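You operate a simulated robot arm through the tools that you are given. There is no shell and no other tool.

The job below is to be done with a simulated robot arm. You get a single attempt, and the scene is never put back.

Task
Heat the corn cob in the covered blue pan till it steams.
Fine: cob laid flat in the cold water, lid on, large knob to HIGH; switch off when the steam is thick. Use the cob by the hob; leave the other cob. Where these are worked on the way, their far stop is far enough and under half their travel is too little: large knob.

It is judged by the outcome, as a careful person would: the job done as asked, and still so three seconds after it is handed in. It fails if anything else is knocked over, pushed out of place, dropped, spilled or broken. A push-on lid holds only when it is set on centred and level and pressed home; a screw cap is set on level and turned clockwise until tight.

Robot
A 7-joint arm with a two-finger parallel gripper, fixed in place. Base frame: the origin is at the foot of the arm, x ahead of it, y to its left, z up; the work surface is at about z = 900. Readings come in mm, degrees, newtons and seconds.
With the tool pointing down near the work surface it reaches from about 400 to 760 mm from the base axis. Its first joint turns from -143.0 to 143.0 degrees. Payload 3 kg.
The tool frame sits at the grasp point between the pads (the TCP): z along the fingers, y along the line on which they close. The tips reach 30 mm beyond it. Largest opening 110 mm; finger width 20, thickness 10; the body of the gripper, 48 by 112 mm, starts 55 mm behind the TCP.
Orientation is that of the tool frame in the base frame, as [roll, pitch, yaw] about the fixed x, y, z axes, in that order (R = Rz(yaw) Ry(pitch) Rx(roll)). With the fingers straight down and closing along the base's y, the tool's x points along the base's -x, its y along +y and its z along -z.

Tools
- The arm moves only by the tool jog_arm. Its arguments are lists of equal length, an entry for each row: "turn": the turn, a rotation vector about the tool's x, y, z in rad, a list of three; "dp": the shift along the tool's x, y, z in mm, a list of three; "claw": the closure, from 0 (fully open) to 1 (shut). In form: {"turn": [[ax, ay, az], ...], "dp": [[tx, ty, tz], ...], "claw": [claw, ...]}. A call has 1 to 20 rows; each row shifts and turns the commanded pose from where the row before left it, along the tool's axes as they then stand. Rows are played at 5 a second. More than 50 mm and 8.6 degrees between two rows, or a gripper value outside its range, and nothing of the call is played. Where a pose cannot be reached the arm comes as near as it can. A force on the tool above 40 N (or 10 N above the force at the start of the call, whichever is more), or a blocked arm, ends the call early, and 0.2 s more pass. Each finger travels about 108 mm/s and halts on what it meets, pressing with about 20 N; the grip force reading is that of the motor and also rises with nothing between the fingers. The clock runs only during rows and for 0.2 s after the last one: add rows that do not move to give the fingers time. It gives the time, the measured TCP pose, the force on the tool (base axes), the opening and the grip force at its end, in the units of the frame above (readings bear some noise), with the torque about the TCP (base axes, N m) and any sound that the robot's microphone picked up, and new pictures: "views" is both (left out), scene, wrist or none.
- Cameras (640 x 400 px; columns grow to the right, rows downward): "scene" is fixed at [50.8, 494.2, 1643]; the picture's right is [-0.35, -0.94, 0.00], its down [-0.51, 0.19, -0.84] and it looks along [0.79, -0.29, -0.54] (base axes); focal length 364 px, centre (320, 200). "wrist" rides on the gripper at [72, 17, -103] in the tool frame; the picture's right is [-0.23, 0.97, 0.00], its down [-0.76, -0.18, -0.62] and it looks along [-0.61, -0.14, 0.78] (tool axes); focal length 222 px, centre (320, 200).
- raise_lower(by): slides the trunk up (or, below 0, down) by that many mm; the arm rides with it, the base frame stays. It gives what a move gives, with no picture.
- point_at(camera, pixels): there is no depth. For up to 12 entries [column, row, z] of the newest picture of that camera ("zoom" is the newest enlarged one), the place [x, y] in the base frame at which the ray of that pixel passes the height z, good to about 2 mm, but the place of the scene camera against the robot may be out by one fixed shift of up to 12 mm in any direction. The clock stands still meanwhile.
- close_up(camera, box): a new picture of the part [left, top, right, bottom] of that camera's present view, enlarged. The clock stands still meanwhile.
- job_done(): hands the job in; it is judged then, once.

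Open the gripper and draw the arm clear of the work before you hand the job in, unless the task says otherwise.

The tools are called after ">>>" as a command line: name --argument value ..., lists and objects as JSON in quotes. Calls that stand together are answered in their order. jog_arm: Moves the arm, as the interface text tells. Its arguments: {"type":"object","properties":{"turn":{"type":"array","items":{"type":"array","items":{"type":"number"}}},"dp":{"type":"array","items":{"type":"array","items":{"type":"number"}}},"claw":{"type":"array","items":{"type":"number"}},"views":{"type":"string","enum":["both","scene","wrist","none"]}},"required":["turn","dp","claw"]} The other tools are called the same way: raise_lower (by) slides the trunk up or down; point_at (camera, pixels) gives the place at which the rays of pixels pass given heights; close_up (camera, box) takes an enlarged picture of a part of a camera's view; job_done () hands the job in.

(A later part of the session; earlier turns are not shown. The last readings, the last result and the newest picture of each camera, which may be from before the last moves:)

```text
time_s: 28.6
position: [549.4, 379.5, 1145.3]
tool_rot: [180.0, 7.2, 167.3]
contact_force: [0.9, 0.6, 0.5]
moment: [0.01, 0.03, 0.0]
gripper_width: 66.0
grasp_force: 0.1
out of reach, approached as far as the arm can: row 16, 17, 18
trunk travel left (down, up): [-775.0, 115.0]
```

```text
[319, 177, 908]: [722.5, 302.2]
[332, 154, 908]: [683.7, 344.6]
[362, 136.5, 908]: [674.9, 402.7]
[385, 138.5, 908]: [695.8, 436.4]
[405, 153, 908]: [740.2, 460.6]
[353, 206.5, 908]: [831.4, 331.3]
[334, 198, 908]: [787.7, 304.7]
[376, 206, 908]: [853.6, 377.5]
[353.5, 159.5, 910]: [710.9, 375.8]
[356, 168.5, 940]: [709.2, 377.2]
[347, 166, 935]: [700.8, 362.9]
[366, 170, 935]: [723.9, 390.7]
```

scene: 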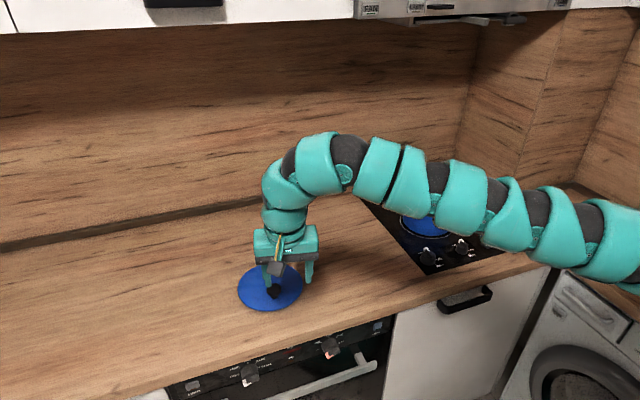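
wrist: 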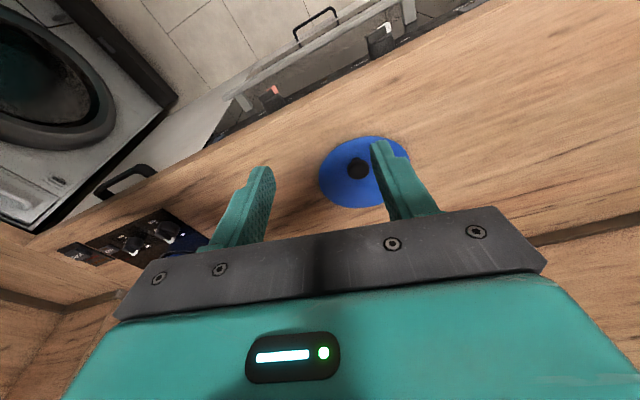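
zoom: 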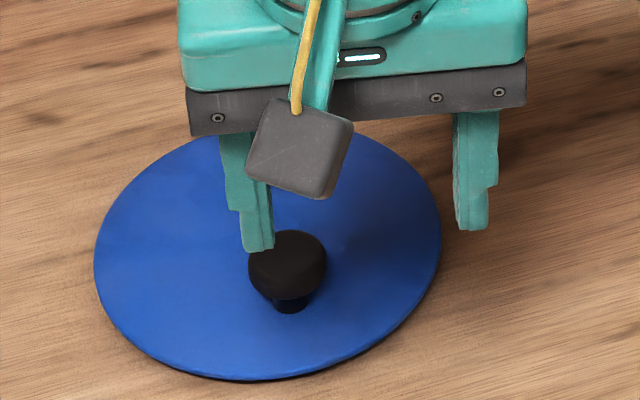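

The knob top sits near (711,378,941) in three views, while the lid's middle is near (757,381): the knob is about 45 mm off-centre. To keep the lid level I want to close along that offset, so I test whether a heading of about 80° with 30° tilt is reachable above the knob.

>>> jog_arm --turn '[[0, -0.131, 0], [0, -0.131, 0], [0, -0.131, 0], [0, 0, 0], [0, 0, 0], [0, 0, 0], [0, 0, 0], [-0.0668, 0, -0.1172], [-0.0668, 0, -0.1172], [-0.0668, 0, -0.1172], [-0.0668, 0, -0.1172], [-0.0668, 0, -0.1172], [-0.0668, 0, -0.1172], [-0.0668, 0, -0.1172], [-0.0668, 0, -0.1172], [-0.0668, 0, -0.1172], [-0.0668, 0, -0.1172], [-0.0668, 0, -0.1172], [-0.0668, 0, -0.1172], [0, 0, 0]]' --dp '[[0, 0, 0], [0, 0, 0], [0, 0, 0], [-24.1, 6.6, 38.3], [-24.1, 6.6, 38.3], [-24.1, 6.6, 38.3], [-24.1, 6.6, 38.3], [0, 0, 0], [0, 0, 0], [0, 0, 0], [0, 0, 0], [0, 0, 0], [0, 0, 0], [0, 0, 0], [0, 0, 0], [0, 0, 0], [0, 0, 0], [0, 0, 0], [0, 0, 0], [0, 0, 0]]' --claw '[0.4, 0.4, 0.4, 0.4, 0.4, 0.4, 0.4, 0.4, 0.4, 0.4, 0.4, 0.4, 0.4, 0.4, 0.4, 0.4, 0.4, 0.4, 0.4, 0.4]'

```text
time_s: 32.8
position: [639.5, 356.5, 1075.6]
tool_rot: [-179.7, 29.7, -99.7]
contact_force: [-0.3, 0.8, -0.2]
moment: [0.0, -0.02, 0.0]
gripper_width: 65.9
grasp_force: 0.0
out of reach, approached as far as the arm can: row 5, 6, 7
trunk travel left (down, up): [-775.0, 115.0]
```

scene: 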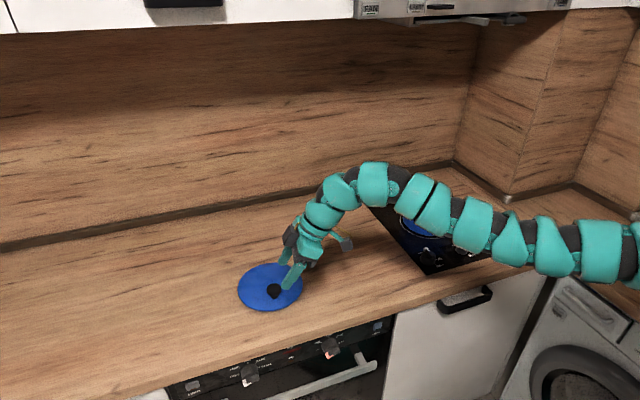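
wrist: 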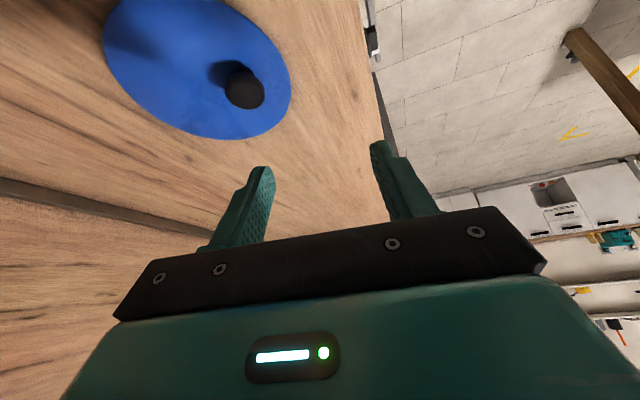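

A clear view of the lid from the side: knob at (244,87), off to the right of the disc. I enlarge it.

>>> close_up --camera "wrist" --box '[90, 0, 330, 150]'

```text
2.67 times, centred on (210, 75) of wrist
```

zoom: 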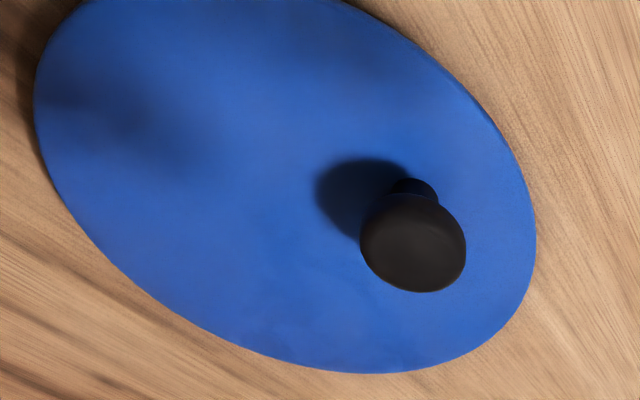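

I measure knob cap, stem base and lid edge points in this zoom.

>>> point_at --camera "zoom" --pixels '[[413, 245, 940], [413, 245, 935], [361, 245, 938], [466, 245, 938], [415, 188, 910], [395, 373, 910], [536, 240, 908], [480, 110, 906], [400, 25, 904], [35, 110, 908], [80, 220, 910], [210, 330, 910]]'

```text
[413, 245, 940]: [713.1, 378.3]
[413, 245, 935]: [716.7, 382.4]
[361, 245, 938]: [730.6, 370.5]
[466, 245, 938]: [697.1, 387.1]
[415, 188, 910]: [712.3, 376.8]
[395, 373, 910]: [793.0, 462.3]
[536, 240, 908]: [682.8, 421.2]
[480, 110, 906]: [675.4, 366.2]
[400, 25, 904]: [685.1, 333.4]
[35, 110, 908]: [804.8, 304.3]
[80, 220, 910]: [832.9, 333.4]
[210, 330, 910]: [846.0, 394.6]
```

Lid: centre (760,381), radius 87.5; knob (712.5,377.5), cap 37 mm wide, offset 47.6 mm along +x. I move above the knob at z 1000 and turn the heading by 12° more to align with the offset.

>>> jog_arm --turn '[[0, 0, 0], [0, 0, 0], [0, 0, 0], [-0.0519, 0, -0.0909], [-0.0519, 0, -0.0909], [0, 0, 0]]' --dp '[[4.6, -22.8, 26.4], [4.6, -22.8, 26.4], [4.6, -22.8, 26.4], [0, 0, 0], [0, 0, 0], [0, 0, 0]]' --claw '[0.35, 0.35, 0.35, 0.35, 0.35, 0.35]'

```text
time_s: 34.2
position: [665.8, 346.8, 1032.9]
tool_rot: [-179.8, 29.3, -93.4]
contact_force: [0.0, 0.3, 0.2]
moment: [0.02, 0.01, 0.0]
gripper_width: 71.4
grasp_force: 0.0
out of reach, approached as far as the arm can: row 2, 3, 4, 5
trunk travel left (down, up): [-775.0, 115.0]
```

scene: 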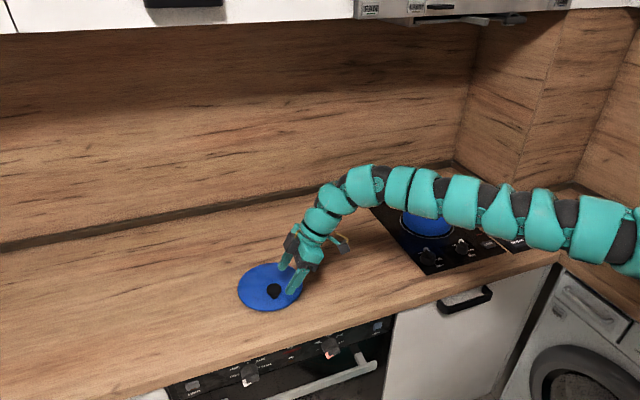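
wrist: 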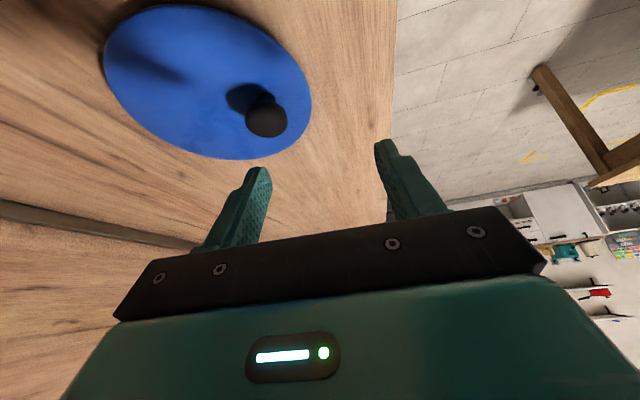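

The arm cannot reach heading 86° over the knob, so I will grip at a lower heading, twist the lid about its knob on the counter, and regrip aligned. First I turn to heading 55° and move above the knob at z 1000.

>>> jog_arm --turn '[[0.0675, 0, 0.1203], [0.0675, 0, 0.1203], [0.0675, 0, 0.1203], [0.0675, 0, 0.1203], [0, 0, 0], [0, 0, 0], [0, 0, 0]]' --dp '[[0, 0, 0], [0, 0, 0], [0, 0, 0], [0, 0, 0], [-12, -10.4, 25.7], [-12, -10.4, 25.7], [0, 0, 0]]' --claw '[0.35, 0.35, 0.35, 0.35, 0.35, 0.35, 0.35]'

```text
time_s: 35.8
position: [694.1, 366.1, 1010.8]
tool_rot: [-180.0, 29.6, -122.4]
contact_force: [0.4, 0.9, -1.5]
moment: [-0.07, -0.03, -0.02]
gripper_width: 71.5
grasp_force: 0.0
out of reach, approached as far as the arm can: row 6
trunk travel left (down, up): [-775.0, 115.0]
```

scene: 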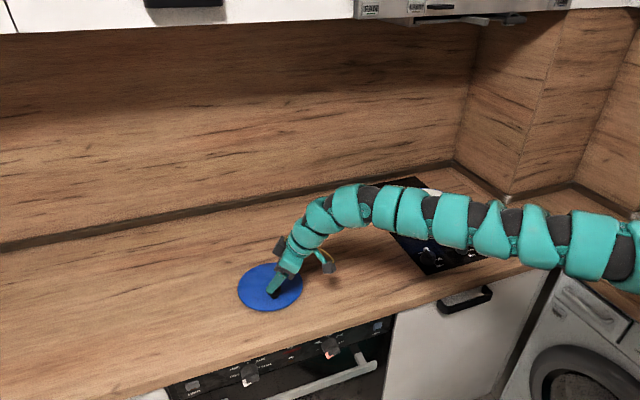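
wrist: 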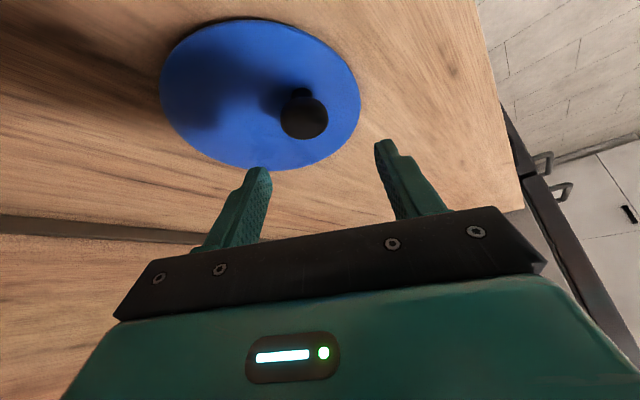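

Still limited at that heading. I will instead grip at the radial heading of 28°, slide the lid closer along the counter, then regrip it aligned; first I turn to heading 28° above the knob.

>>> jog_arm --turn '[[0.0638, 0, 0.1123], [0.0638, 0, 0.1123], [0.0638, 0, 0.1123], [0.0638, 0, 0.1123], [0, 0, 0], [0, 0, 0]]' --dp '[[0, 0, 0], [0, 0, 0], [0, 0, 0], [0, 0, 0], [-8.5, 1.4, 17.3], [0, 0, 0]]' --claw '[0.35, 0.35, 0.35, 0.35, 0.35, 0.35]'

```text
time_s: 37.2
position: [695.4, 366.6, 1006.6]
tool_rot: [179.8, 29.6, -152.2]
contact_force: [0.6, -0.7, 0.2]
moment: [0.05, 0.04, 0.03]
gripper_width: 71.5
grasp_force: 0.0
out of reach, approached as far as the arm can: row 5
trunk travel left (down, up): [-775.0, 115.0]
```

scene: 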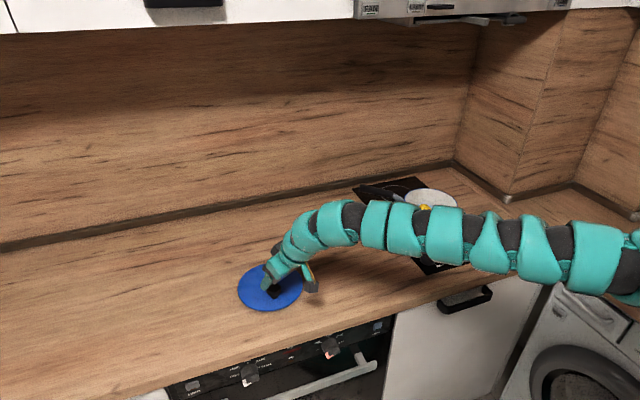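
wrist: 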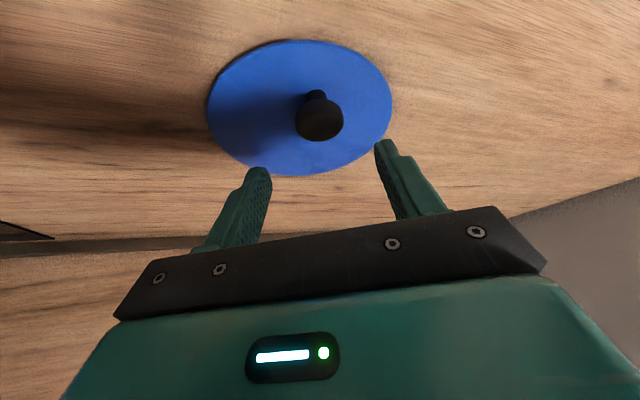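

Even the radial heading is refused here though the farther pan was reachable, so the arm's posture is likely at a joint limit. I draw back and up, return the tool to vertical, to come at the lid afresh.

>>> jog_arm --turn '[[0, 0, 0], [0, 0, 0], [0, 0, 0], [0, 0, 0], [0, 0, 0], [0, 0.131, 0], [0, 0.131, 0], [0, 0.131, 0], [0, 0.131, 0], [0, 0, 0]]' --dp '[[8.7, 0, -39.5], [8.7, 0, -39.5], [8.7, 0, -39.5], [8.7, 0, -39.5], [8.7, 0, -39.5], [0, 0, 0], [0, 0, 0], [0, 0, 0], [0, 0, 0], [0, 0, 0]]' --claw '[0.35, 0.35, 0.35, 0.35, 0.35, 0.35, 0.35, 0.35, 0.35, 0.35]'

```text
time_s: 39.4
position: [575.2, 302.0, 1156.5]
tool_rot: [179.9, -0.4, -152.0]
contact_force: [0.1, -0.6, -0.3]
moment: [0.0, 0.02, 0.02]
gripper_width: 71.5
grasp_force: 0.0
trunk travel left (down, up): [-775.0, 115.0]
```

scene: 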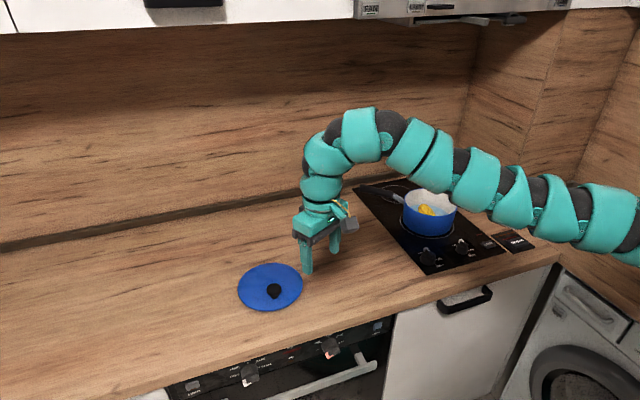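
wrist: 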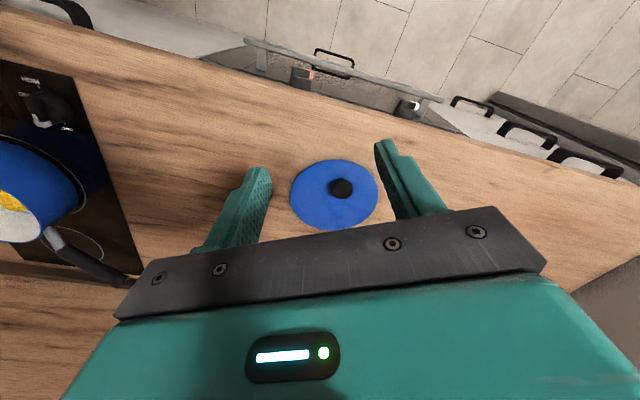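

The arm is relaxed again with the tool vertical at heading 28°. I repeat the sequence that worked at the pan: outward with the tool vertical, then tilt, then outward and down.

>>> jog_arm --turn '[[0, 0, 0], [0, 0, 0], [0, -0.131, 0], [0, -0.131, 0], [0, -0.131, 0], [0, -0.131, 0], [0, 0, 0], [0, 0, 0], [0, 0, 0], [0, 0, 0], [0, 0, 0], [0, 0, 0], [0, 0, 0]]' --dp '[[-47, 0, 0], [-47, 0, 0], [0, 0, 0], [0, 0, 0], [0, 0, 0], [0, 0, 0], [-24.3, 0, 13.9], [-24.3, 0, 13.9], [19.4, 0, 33.9], [19.4, 0, 33.9], [19.4, 0, 33.9], [19.4, 0, 33.9], [0, 0, 0]]' --claw '[0.35, 0.35, 0.35, 0.35, 0.35, 0.35, 0.35, 0.35, 0.35, 0.35, 0.35, 0.35, 0.35]'

```text
time_s: 42.2
position: [632.4, 323.3, 993.2]
tool_rot: [180.0, 22.1, -152.1]
contact_force: [-0.1, -0.2, 1.0]
moment: [0.0, 0.0, -0.03]
gripper_width: 71.3
grasp_force: 0.1
out of reach, approached as far as the arm can: row 1, 2, 6
trunk travel left (down, up): [-775.0, 115.0]
```

scene: 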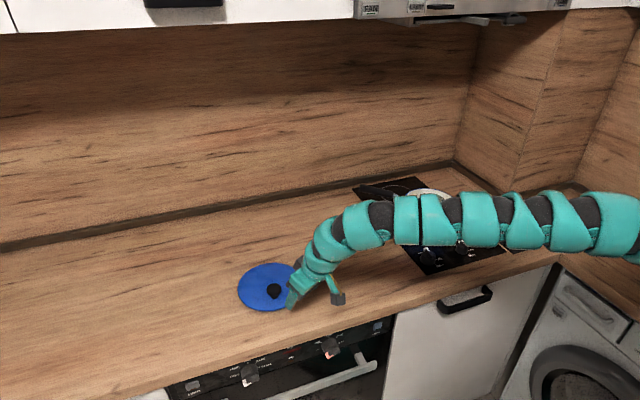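
wrist: 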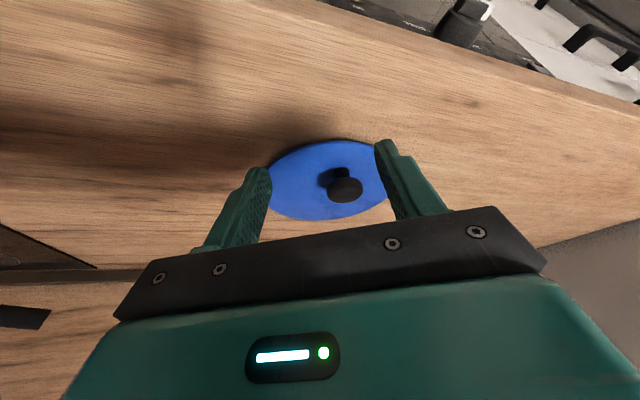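

The outward moves with the tool vertical were refused at r ≈ 650 in this direction, so the limit is real here. I look closer at the arm's posture to understand it.

>>> close_up --camera "scene" --box '[260, 130, 640, 368]'

>>> raise_lower --by 1

```text
1.68 times, centred on (450, 249) of scene
```

zoom: 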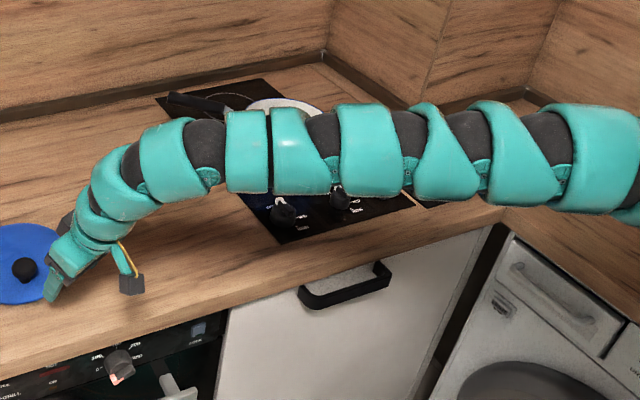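

```text
time_s: 42.7
position: [634.0, 324.1, 994.9]
tool_rot: [179.8, 22.0, -152.1]
contact_force: [-0.6, 0.7, 0.1]
moment: [0.0, -0.01, 0.02]
gripper_width: 71.7
grasp_force: 0.1
trunk travel left (down, up): [-776.0, 114.0]
```

The arm is fully stretched; its shoulder seems to sit near y ≈ -210, so the lid is about 880 mm from it and needs a steeper tilt. I rise a little, tilt to 45° and turn the heading to 42°, away from the lid.

>>> jog_arm --turn '[[0, 0, 0], [0, 0, 0], [0, -0.134, 0], [0, -0.134, 0], [0, -0.134, 0], [-0.0864, 0, -0.0864], [-0.0864, 0, -0.0864], [0, 0, 0]]' --dp '[[-13, 0, -32], [-13, 0, -32], [0, 0, 0], [0, 0, 0], [0, 0, 0], [0, 0, 0], [0, 0, 0], [0, 0, 0]]' --claw '[0.35, 0.35, 0.35, 0.35, 0.35, 0.35, 0.35, 0.35]'

```text
time_s: 44.5
position: [654.1, 349.6, 1054.1]
tool_rot: [-180.0, 45.3, -138.0]
contact_force: [0.4, 0.0, -0.4]
moment: [0.0, -0.01, 0.03]
gripper_width: 71.6
grasp_force: 0.0
out of reach, approached as far as the arm can: row 4, 5, 6
trunk travel left (down, up): [-776.0, 114.0]
```

scene: 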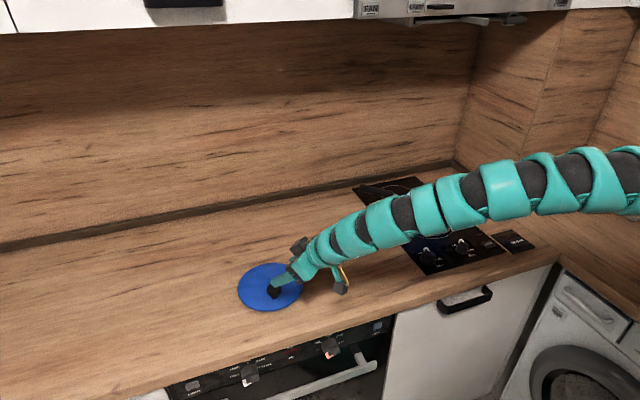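
wrist: 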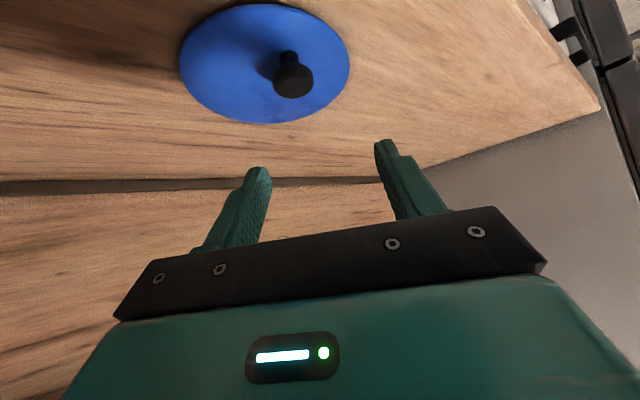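

The arm slopes down from a high shoulder, so lowering the trunk should lengthen the horizontal reach. I first raise and draw the hand back, then lower the trunk by 200 mm.

>>> jog_arm --turn '[[0, 0, 0], [0, 0, 0], [0, 0, 0], [0, 0, 0], [0, 0, 0]]' --dp '[[-12.5, 0, -40.7], [-12.5, 0, -40.7], [-12.5, 0, -40.7], [-12.5, 0, -40.7], [0, 0, 0]]' --claw '[0.35, 0.35, 0.35, 0.35, 0.35]' --views "scene"

```text
time_s: 45.7
position: [667.3, 362.8, 1193.4]
tool_rot: [-180.0, 45.0, -138.0]
contact_force: [-0.5, -0.1, 0.4]
moment: [-0.01, -0.03, 0.01]
gripper_width: 71.2
grasp_force: 0.1
out of reach, approached as far as the arm can: row 1, 2, 3, 4
trunk travel left (down, up): [-776.0, 114.0]
```

scene: 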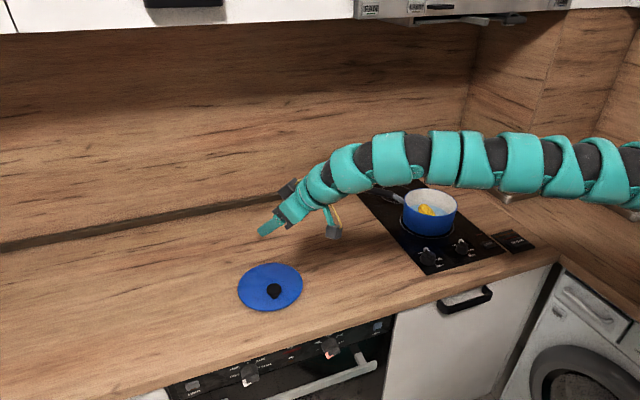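

The reach grows with height, confirming the shoulder is high. I lower the trunk by 200 mm, which brings the hand to about z 993, well short of and above the lid's knob.

>>> raise_lower --by -190

>>> jog_arm --turn '[[0, 0, 0]]' --dp '[[0, 0, 0]]' --claw '[0.35]'

```text
time_s: 47.8
position: [667.5, 362.6, 1003.9]
tool_rot: [-179.9, 44.9, -138.1]
contact_force: [1.0, -0.2, 0.5]
moment: [-0.06, -0.02, -0.01]
gripper_width: 71.8
grasp_force: 0.1
trunk travel left (down, up): [-586.0, 304.0]
```

```text
time_s: 48.2
position: [667.2, 362.4, 1002.9]
tool_rot: [180.0, 45.1, -138.1]
contact_force: [0.2, 0.5, -0.1]
moment: [-0.01, 0.0, -0.01]
gripper_width: 71.5
grasp_force: 0.0
trunk travel left (down, up): [-586.0, 304.0]
```

scene: 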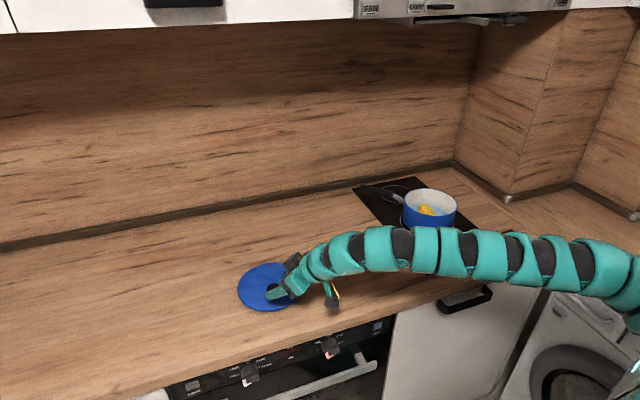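
wrist: 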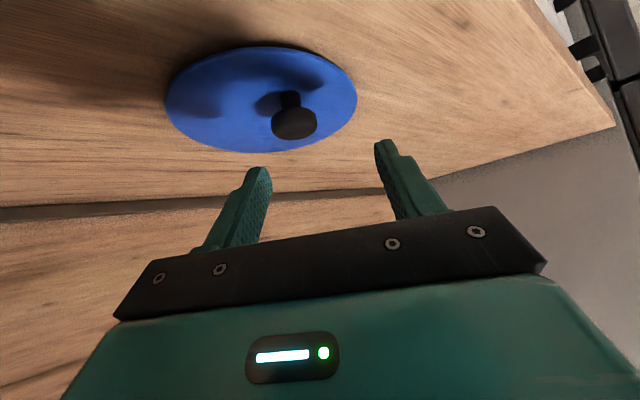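

With the trunk lower, I try again to move over the knob at z 1000 (TCP target (707,373)).

>>> jog_arm --turn '[[0, 0, 0], [0, 0, 0], [0, 0, 0]]' --dp '[[-12, -9.5, 14], [-12, -9.5, 14], [0, 0, 0]]' --claw '[0.35, 0.35, 0.35]'

```text
time_s: 49.0
position: [707.4, 374.3, 999.8]
tool_rot: [180.0, 45.0, -138.1]
contact_force: [-0.9, -0.2, -1.0]
moment: [-0.02, 0.03, -0.02]
gripper_width: 71.7
grasp_force: 0.1
trunk travel left (down, up): [-586.0, 304.0]
```

scene: 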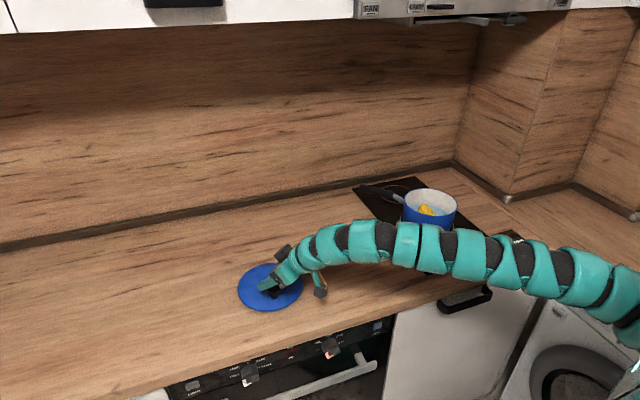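
wrist: 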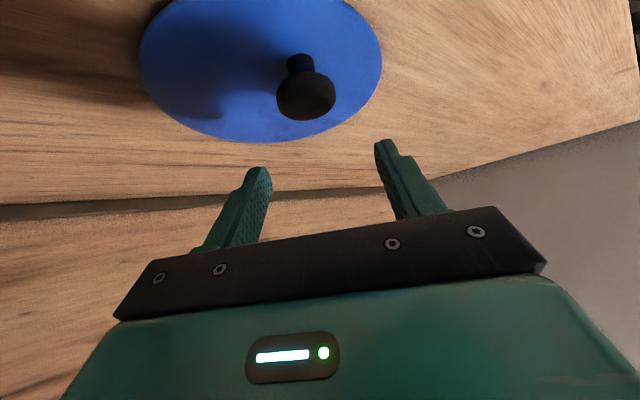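

Now the pose is reached. I check the knob's place in this view, cap at (305,97) and stem base at (300,65).

>>> point_at --camera "wrist" --pixels '[[306, 96, 938], [278, 94, 938], [335, 97, 938], [300, 62, 911]]'

>>> close_up --camera "wrist" --box '[230, 0, 390, 150]'

```text
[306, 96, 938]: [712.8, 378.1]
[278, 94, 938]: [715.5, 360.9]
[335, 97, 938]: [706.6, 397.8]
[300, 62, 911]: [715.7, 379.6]
```

```text
2.67 times, centred on (310, 75) of wrist
```

zoom: 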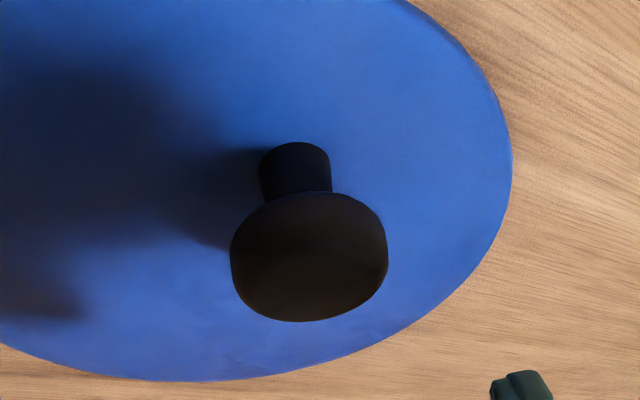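

The knob is confirmed at (713,378). I lower straight down to TCP z ≈ 943 with the fingers straddling the cap.

>>> jog_arm --turn '[[0, 0, 0], [0, 0, 0], [0, 0, 0], [0, 0, 0]]' --dp '[[14, 0, 14], [14, 0, 14], [12.3, 0, 12.3], [0, 0, 0]]' --claw '[0.35, 0.35, 0.35, 0.35]'

```text
time_s: 50.0
position: [706.1, 373.7, 942.0]
tool_rot: [-179.9, 45.0, -138.0]
contact_force: [0.2, 0.3, -0.3]
moment: [-0.02, -0.01, 0.01]
gripper_width: 71.7
grasp_force: 0.1
trunk travel left (down, up): [-586.0, 304.0]
```

scene: 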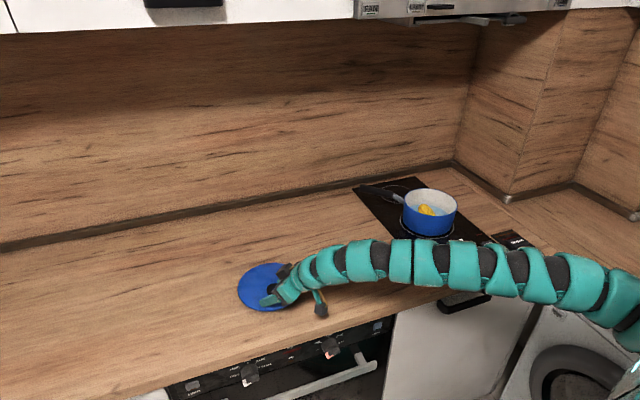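
wrist: 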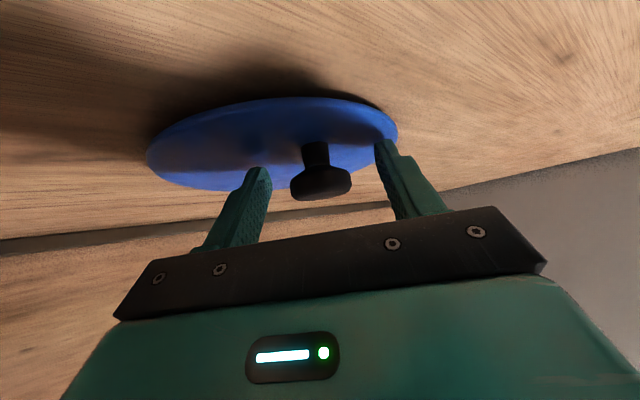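

The knob is between the fingers at (320,172). I look closely before closing.

>>> close_up --camera "wrist" --box '[140, 80, 460, 260]'

>>> close_up --camera "scene" --box '[220, 230, 360, 330]'

```text
2.00 times, centred on (300, 170) of wrist
```

zoom: 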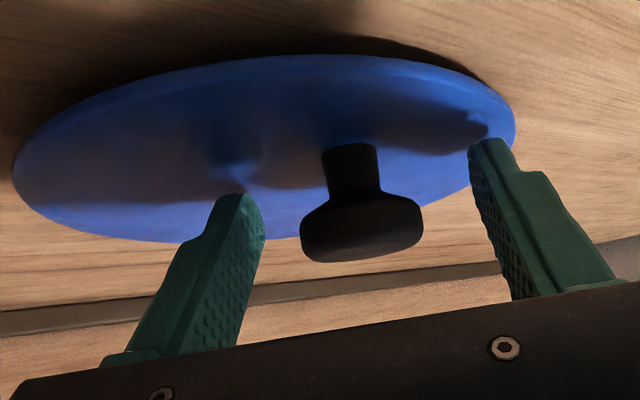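

```text
4.00 times, centred on (290, 280) of scene
```

zoom: 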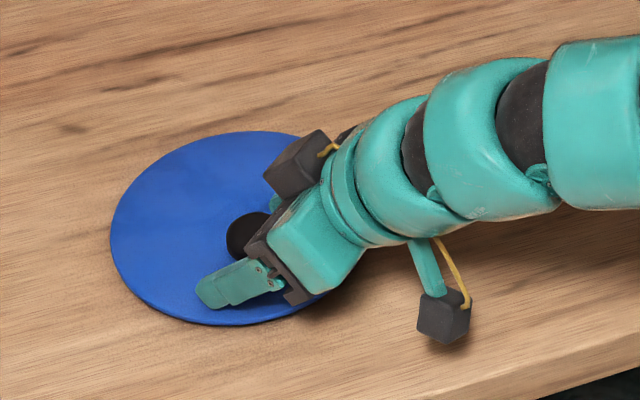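

The cap lies between the pads. I close on it.

>>> jog_arm --turn '[[0, 0, 0], [0, 0, 0], [0, 0, 0]]' --dp '[[0, 0, 0], [0, 0, 0], [0, 0, 0]]' --claw '[0.55, 0.8, 0.8]'

```text
time_s: 50.8
position: [706.6, 373.1, 941.9]
tool_rot: [-180.0, 45.0, -138.1]
contact_force: [-1.1, -0.6, 0.6]
moment: [0.17, -0.06, 0.05]
gripper_width: 36.9
grasp_force: 20.6
trunk travel left (down, up): [-586.0, 304.0]
```

scene: 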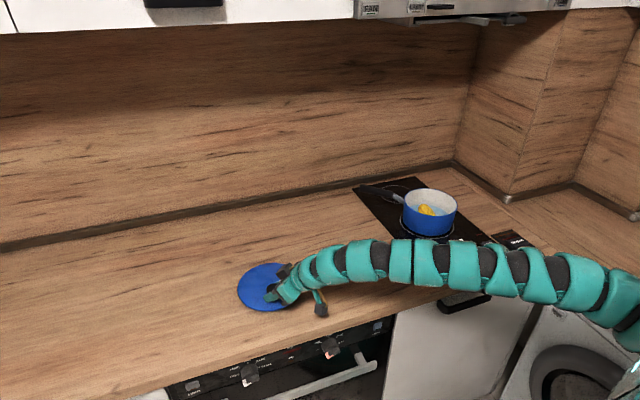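
wrist: 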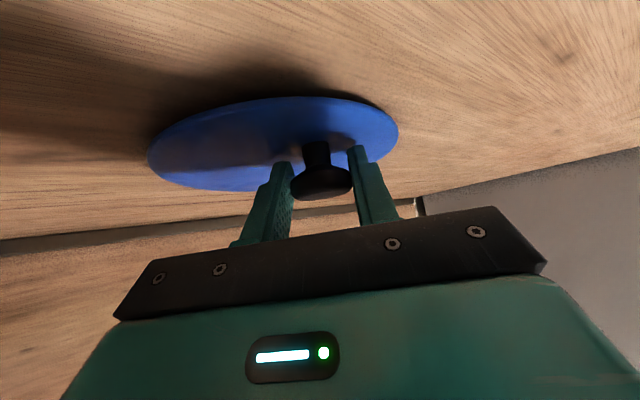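

The cap is held at 36.9 mm. I lift just 15 mm to see whether the lid stays level or sags about the off-centre grip.

>>> jog_arm --turn '[[0, 0, 0], [0, 0, 0], [0, 0, 0], [0, 0, 0]]' --dp '[[-3.6, 0, -3.6], [-3.5, 0, -3.5], [-3.5, 0, -3.5], [0, 0, 0]]' --claw '[0.9, 0.9, 0.9, 0.9]'

>>> close_up --camera "wrist" --box '[100, 60, 480, 290]'

>>> close_up --camera "scene" --box '[220, 230, 360, 330]'

```text
time_s: 51.8
position: [707.3, 373.9, 958.3]
tool_rot: [-179.9, 45.0, -138.0]
contact_force: [0.0, 0.0, -1.0]
moment: [0.01, 0.08, -0.01]
gripper_width: 36.9
grasp_force: 19.9
trunk travel left (down, up): [-586.0, 304.0]
```

scene: 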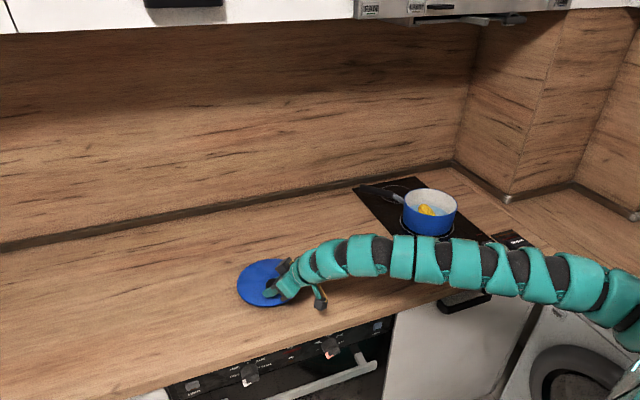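
wrist: 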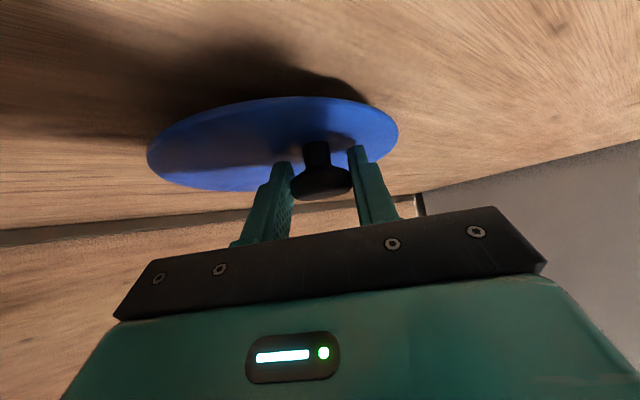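

```text
1.68 times, centred on (290, 175) of wrist
```

zoom: 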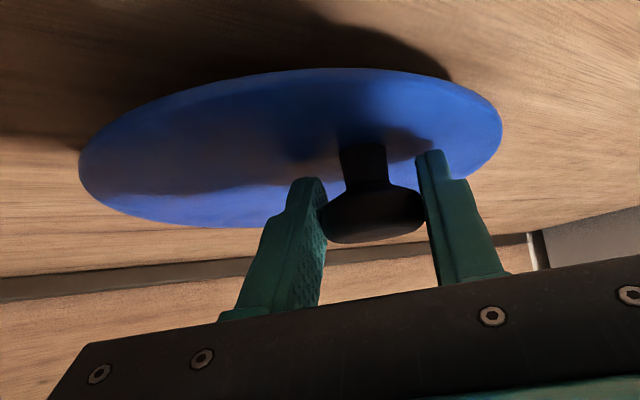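

```text
4.00 times, centred on (290, 280) of scene
```

zoom: 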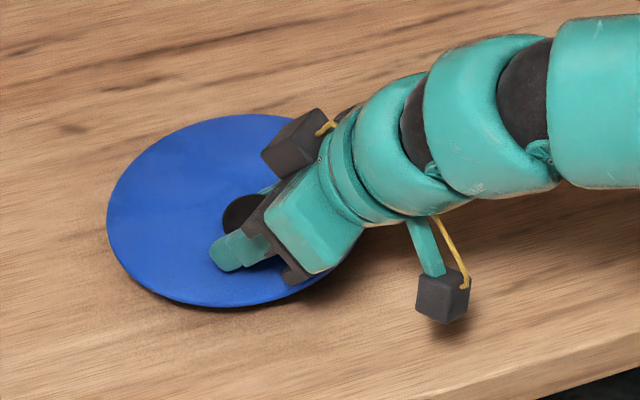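

The lid lifts level and firm (about 1–1.6 N), so this grip will do. I lift it straight up about 150 mm, gently.

>>> jog_arm --turn '[[0, 0, 0], [0, 0, 0], [0, 0, 0], [0, 0, 0], [0, 0, 0], [0, 0, 0], [0, 0, 0], [0, 0, 0], [0, 0, 0]]' --dp '[[-7, 0, -7], [-14, 0, -14], [-14, 0, -14], [-14, 0, -14], [-14, 0, -14], [-14, 0, -14], [-14, 0, -14], [-14, 0, -14], [-5, 0, -5]]' --claw '[0.9, 0.9, 0.9, 0.9, 0.9, 0.9, 0.9, 0.9, 0.9]'

```text
time_s: 53.8
position: [707.2, 371.8, 1113.0]
tool_rot: [179.9, 44.9, -138.1]
contact_force: [0.6, -1.1, -2.9]
moment: [0.0, 0.1, 0.06]
gripper_width: 36.7
grasp_force: 20.4
trunk travel left (down, up): [-586.0, 304.0]
```

scene: 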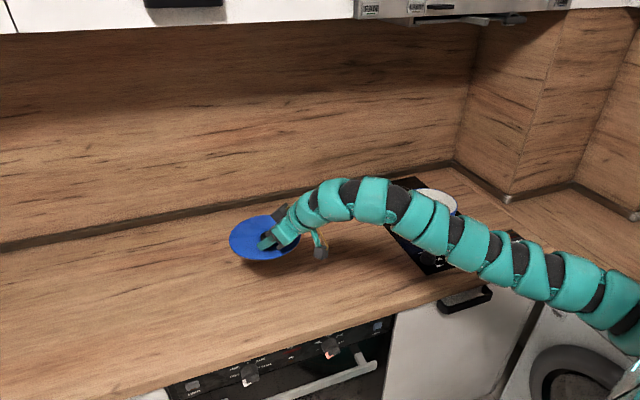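
wrist: 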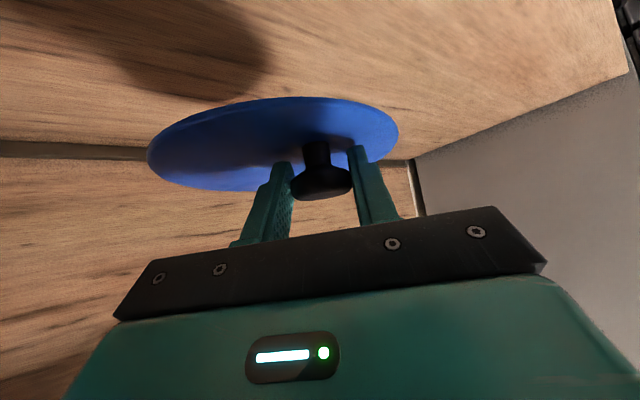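

The lid stays fixed in the grip at z 1113. I carry it in gentle half steps toward the pan, turning the heading gradually.

>>> jog_arm --turn '[[0.0216, 0, 0.0216], [0.0216, 0, 0.0216], [0.0216, 0, 0.0216], [0.0216, 0, 0.0216], [0.0216, 0, 0.0216], [0.0216, 0, 0.0216], [0.0216, 0, 0.0216], [0.0216, 0, 0.0216], [0.0216, 0, 0.0216], [0.0216, 0, 0.0216], [0.0216, 0, 0.0216], [0.0216, 0, 0.0216], [0, 0, 0]]' --dp '[[7.6, -20.2, -7.6], [7.6, -20.2, -7.6], [6.7, -20.9, -6.7], [6.7, -20.9, -6.7], [5.8, -21.4, -5.8], [5.8, -21.4, -5.8], [4.9, -21.9, -4.9], [4.9, -21.9, -4.9], [3.9, -22.2, -3.9], [3.9, -22.2, -3.9], [3, -22.5, -3], [3, -22.5, -3], [0, 0, 0]]' --claw '[0.9, 0.9, 0.9, 0.9, 0.9, 0.9, 0.9, 0.9, 0.9, 0.9, 0.9, 0.9, 0.9]'

```text
time_s: 56.6
position: [770.2, 105.5, 1115.3]
tool_rot: [-179.9, 44.9, -159.1]
contact_force: [0.1, 0.4, -2.9]
moment: [-0.01, 0.12, -0.02]
gripper_width: 36.7
grasp_force: 19.9
trunk travel left (down, up): [-586.0, 304.0]
```

scene: 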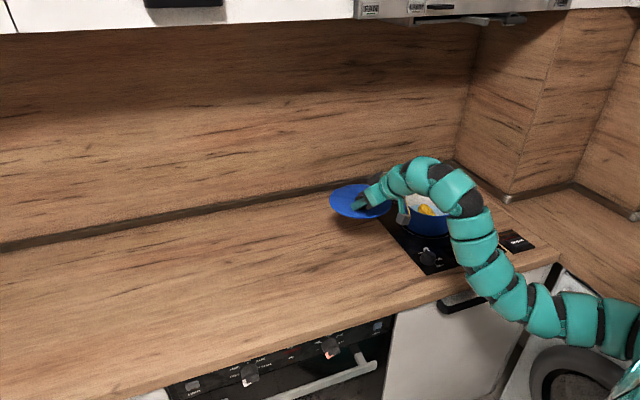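
wrist: 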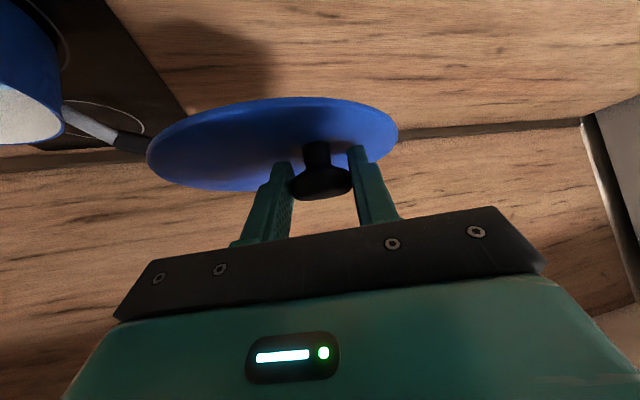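

The lid is steady at (770,105,1115), heading 21°. I continue the carry to above the pan.

>>> jog_arm --turn '[[0.0216, 0, 0.0216], [0.0216, 0, 0.0216], [0.0216, 0, 0.0216], [0.0216, 0, 0.0216], [0.0216, 0, 0.0216], [0.0216, 0, 0.0216], [0.0216, 0, 0.0216], [0.0216, 0, 0.0216], [0.0216, 0, 0.0216], [0.0216, 0, 0.0216], [0.0216, 0, 0.0216], [0.0216, 0, 0.0216], [0, 0, 0]]' --dp '[[2, -22.7, -2], [2, -22.7, -2], [1, -22.9, -1], [1, -22.9, -1], [0, -22.9, 0], [0, -22.9, 0], [-1, -22.9, 1], [-1, -22.9, 1], [-2, -22.7, 2], [-2, -22.7, 2], [-3, -22.5, 3], [-3, -22.5, 3], [0, 0, 0]]' --claw '[0.9, 0.9, 0.9, 0.9, 0.9, 0.9, 0.9, 0.9, 0.9, 0.9, 0.9, 0.9, 0.9]'

```text
time_s: 59.4
position: [831.9, -162.8, 1115.0]
tool_rot: [-180.0, 44.9, 179.8]
contact_force: [0.6, -0.6, -1.6]
moment: [0.05, 0.13, 0.0]
gripper_width: 36.7
grasp_force: 19.6
trunk travel left (down, up): [-586.0, 304.0]
```

scene: 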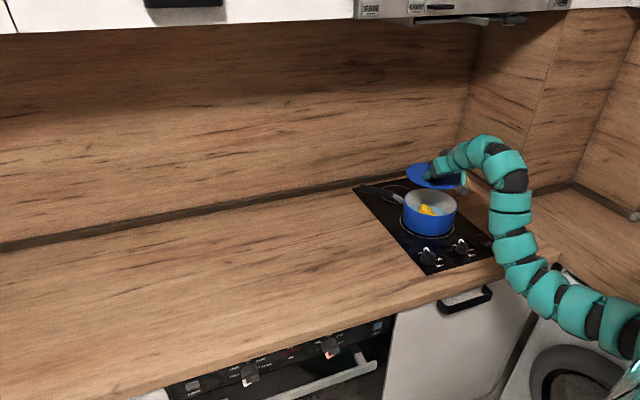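
wrist: 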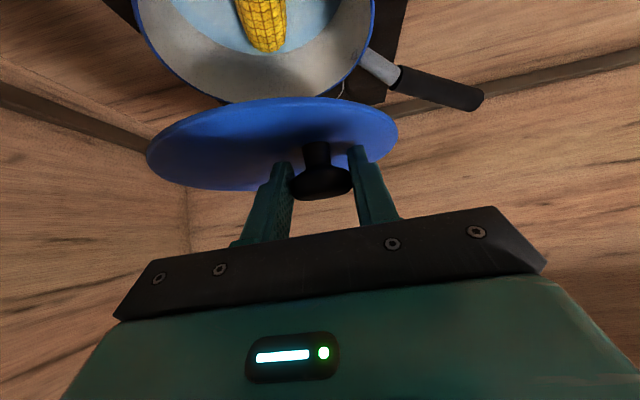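

The lid hangs above the pan; in the wrist view the pan rim and the lid are both visible. I enlarge to measure both.

>>> close_up --camera "wrist" --box '[110, 0, 430, 200]'

>>> close_up --camera "scene" --box '[380, 140, 500, 250]'

```text
2.00 times, centred on (270, 100) of wrist
```

zoom: 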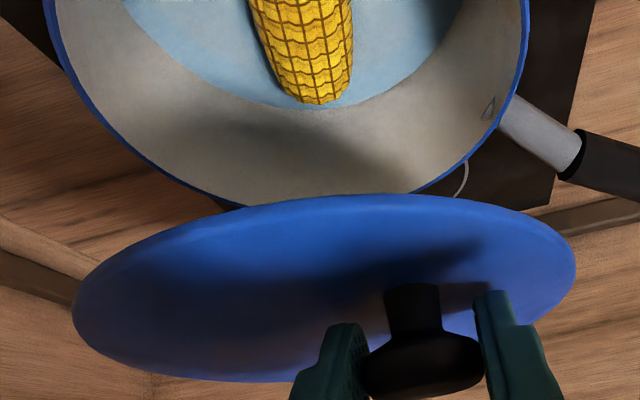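

```text
3.64 times, centred on (440, 195) of scene
```

zoom: 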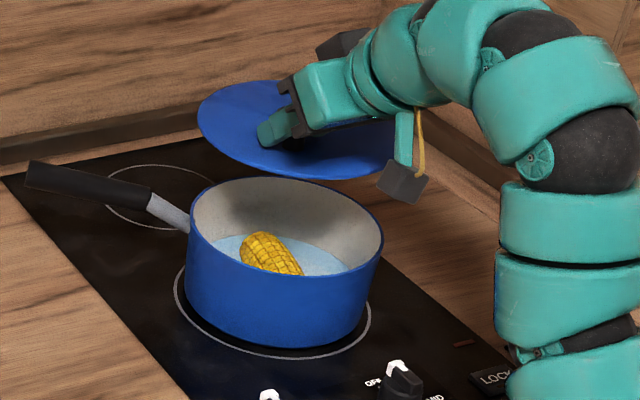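

I sample the pan rim (z 985) and the lid's outline (z about 1083) in the wrist picture.

>>> point_at --camera "wrist" --pixels '[[132.5, 2.5, 986], [147.5, 42.5, 986], [172.5, 75, 986], [202.5, 95, 986], [229, 103.5, 986], [374, 2.5, 986], [370, 30, 986], [355, 62.5, 986], [332.5, 86, 986]]'

>>> point_at --camera "wrist" --pixels '[[146, 155, 1083], [158, 133, 1080], [285, 97.5, 1075], [340, 99, 1077], [398, 132.5, 1083], [380, 113, 1079], [220, 191, 1084], [165, 175, 1084], [315, 145, 1084], [321, 175, 1108]]'

```text
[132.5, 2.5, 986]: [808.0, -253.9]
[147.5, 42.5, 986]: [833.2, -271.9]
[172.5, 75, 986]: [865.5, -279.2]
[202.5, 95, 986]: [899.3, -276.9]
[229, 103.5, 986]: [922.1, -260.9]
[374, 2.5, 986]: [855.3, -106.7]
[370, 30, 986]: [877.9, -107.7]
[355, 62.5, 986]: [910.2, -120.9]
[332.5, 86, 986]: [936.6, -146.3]
```

```text
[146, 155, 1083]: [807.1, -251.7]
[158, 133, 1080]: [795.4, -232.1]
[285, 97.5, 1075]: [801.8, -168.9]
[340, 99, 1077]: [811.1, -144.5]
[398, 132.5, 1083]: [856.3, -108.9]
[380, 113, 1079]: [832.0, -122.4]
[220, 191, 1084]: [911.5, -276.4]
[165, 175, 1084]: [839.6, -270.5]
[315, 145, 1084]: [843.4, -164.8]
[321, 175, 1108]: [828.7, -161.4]
```

Dead reckoning puts the lid's middle at about (876.5,-192.4), the tangent view at about (873.5,-195); the pan centre is (868,-193). I zoom on the lid's left and right edges for a finer check.

>>> close_up --camera "wrist" --box '[130, 110, 226, 200]'

>>> close_up --camera "wrist" --box '[330, 80, 426, 170]'

```text
4.44 times, centred on (178, 155) of wrist
```

zoom: 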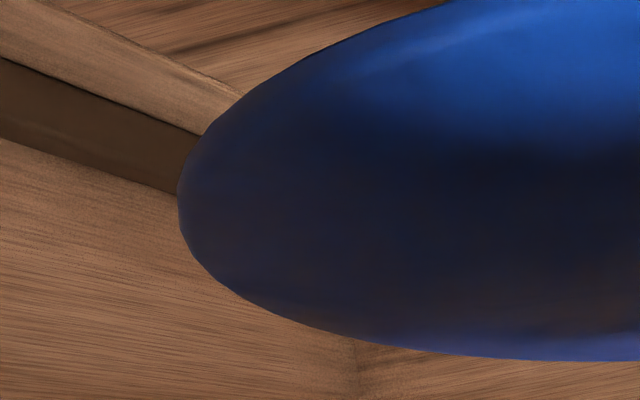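

```text
4.44 times, centred on (378, 125) of wrist
```

zoom: 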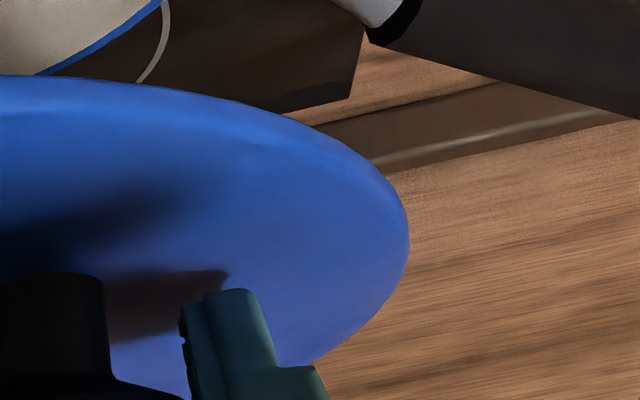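

The refined view gives the lid's middle at (876,-194) against the pan's (868,-194), so I shift back 8 mm in x while lowering to z ≈ 1045, leaving the lid just above the rim.

>>> jog_arm --turn '[[0, 0, 0], [0, 0, 0], [0, 0, 0], [0, 0, 0], [0, 0, 0], [0, 0, 0], [0, 0, 0]]' --dp '[[9.2, 0, 7.3], [9.2, 0, 7.3], [9.2, 0, 7.3], [9.2, 0, 7.3], [9.2, 0, 7.3], [9.2, 0, 7.3], [0, 0, 0]]' --claw '[0.9, 0.9, 0.9, 0.9, 0.9, 0.9, 0.9]'

>>> close_up --camera "scene" --box '[380, 150, 500, 250]'

>>> close_up --camera "wrist" --box '[110, 0, 430, 200]'

```text
time_s: 61.0
position: [823.5, -162.0, 1043.8]
tool_rot: [-180.0, 45.0, 179.9]
contact_force: [-1.3, 0.7, -2.8]
moment: [0.06, 0.12, -0.02]
gripper_width: 36.7
grasp_force: 19.6
trunk travel left (down, up): [-586.0, 304.0]
```

scene: 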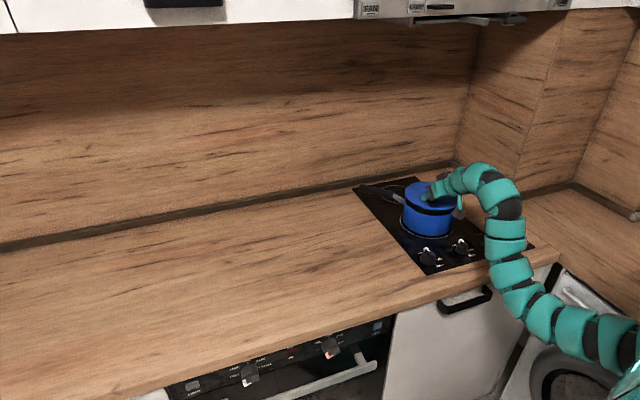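
wrist: 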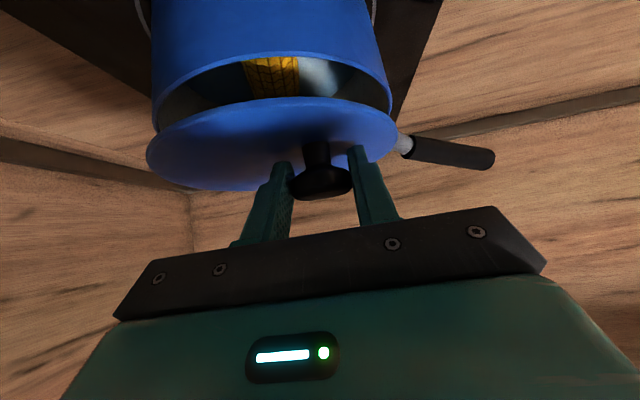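

```text
4.00 times, centred on (440, 200) of scene
```

zoom: 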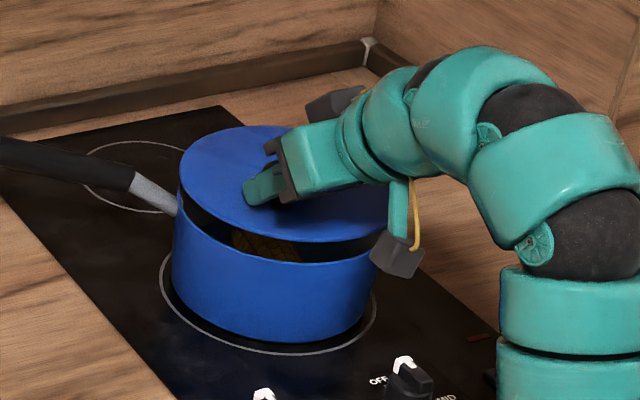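

```text
2.00 times, centred on (270, 100) of wrist
```

zoom: 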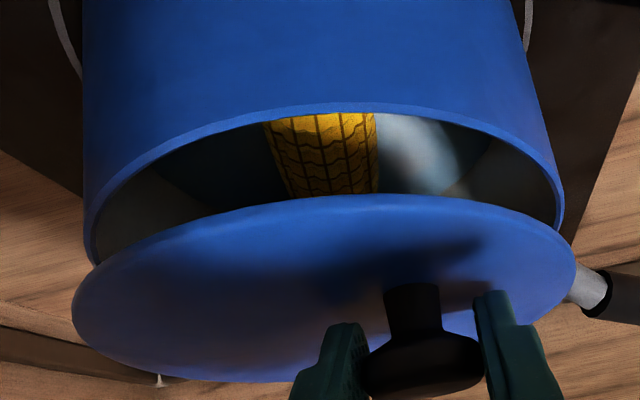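

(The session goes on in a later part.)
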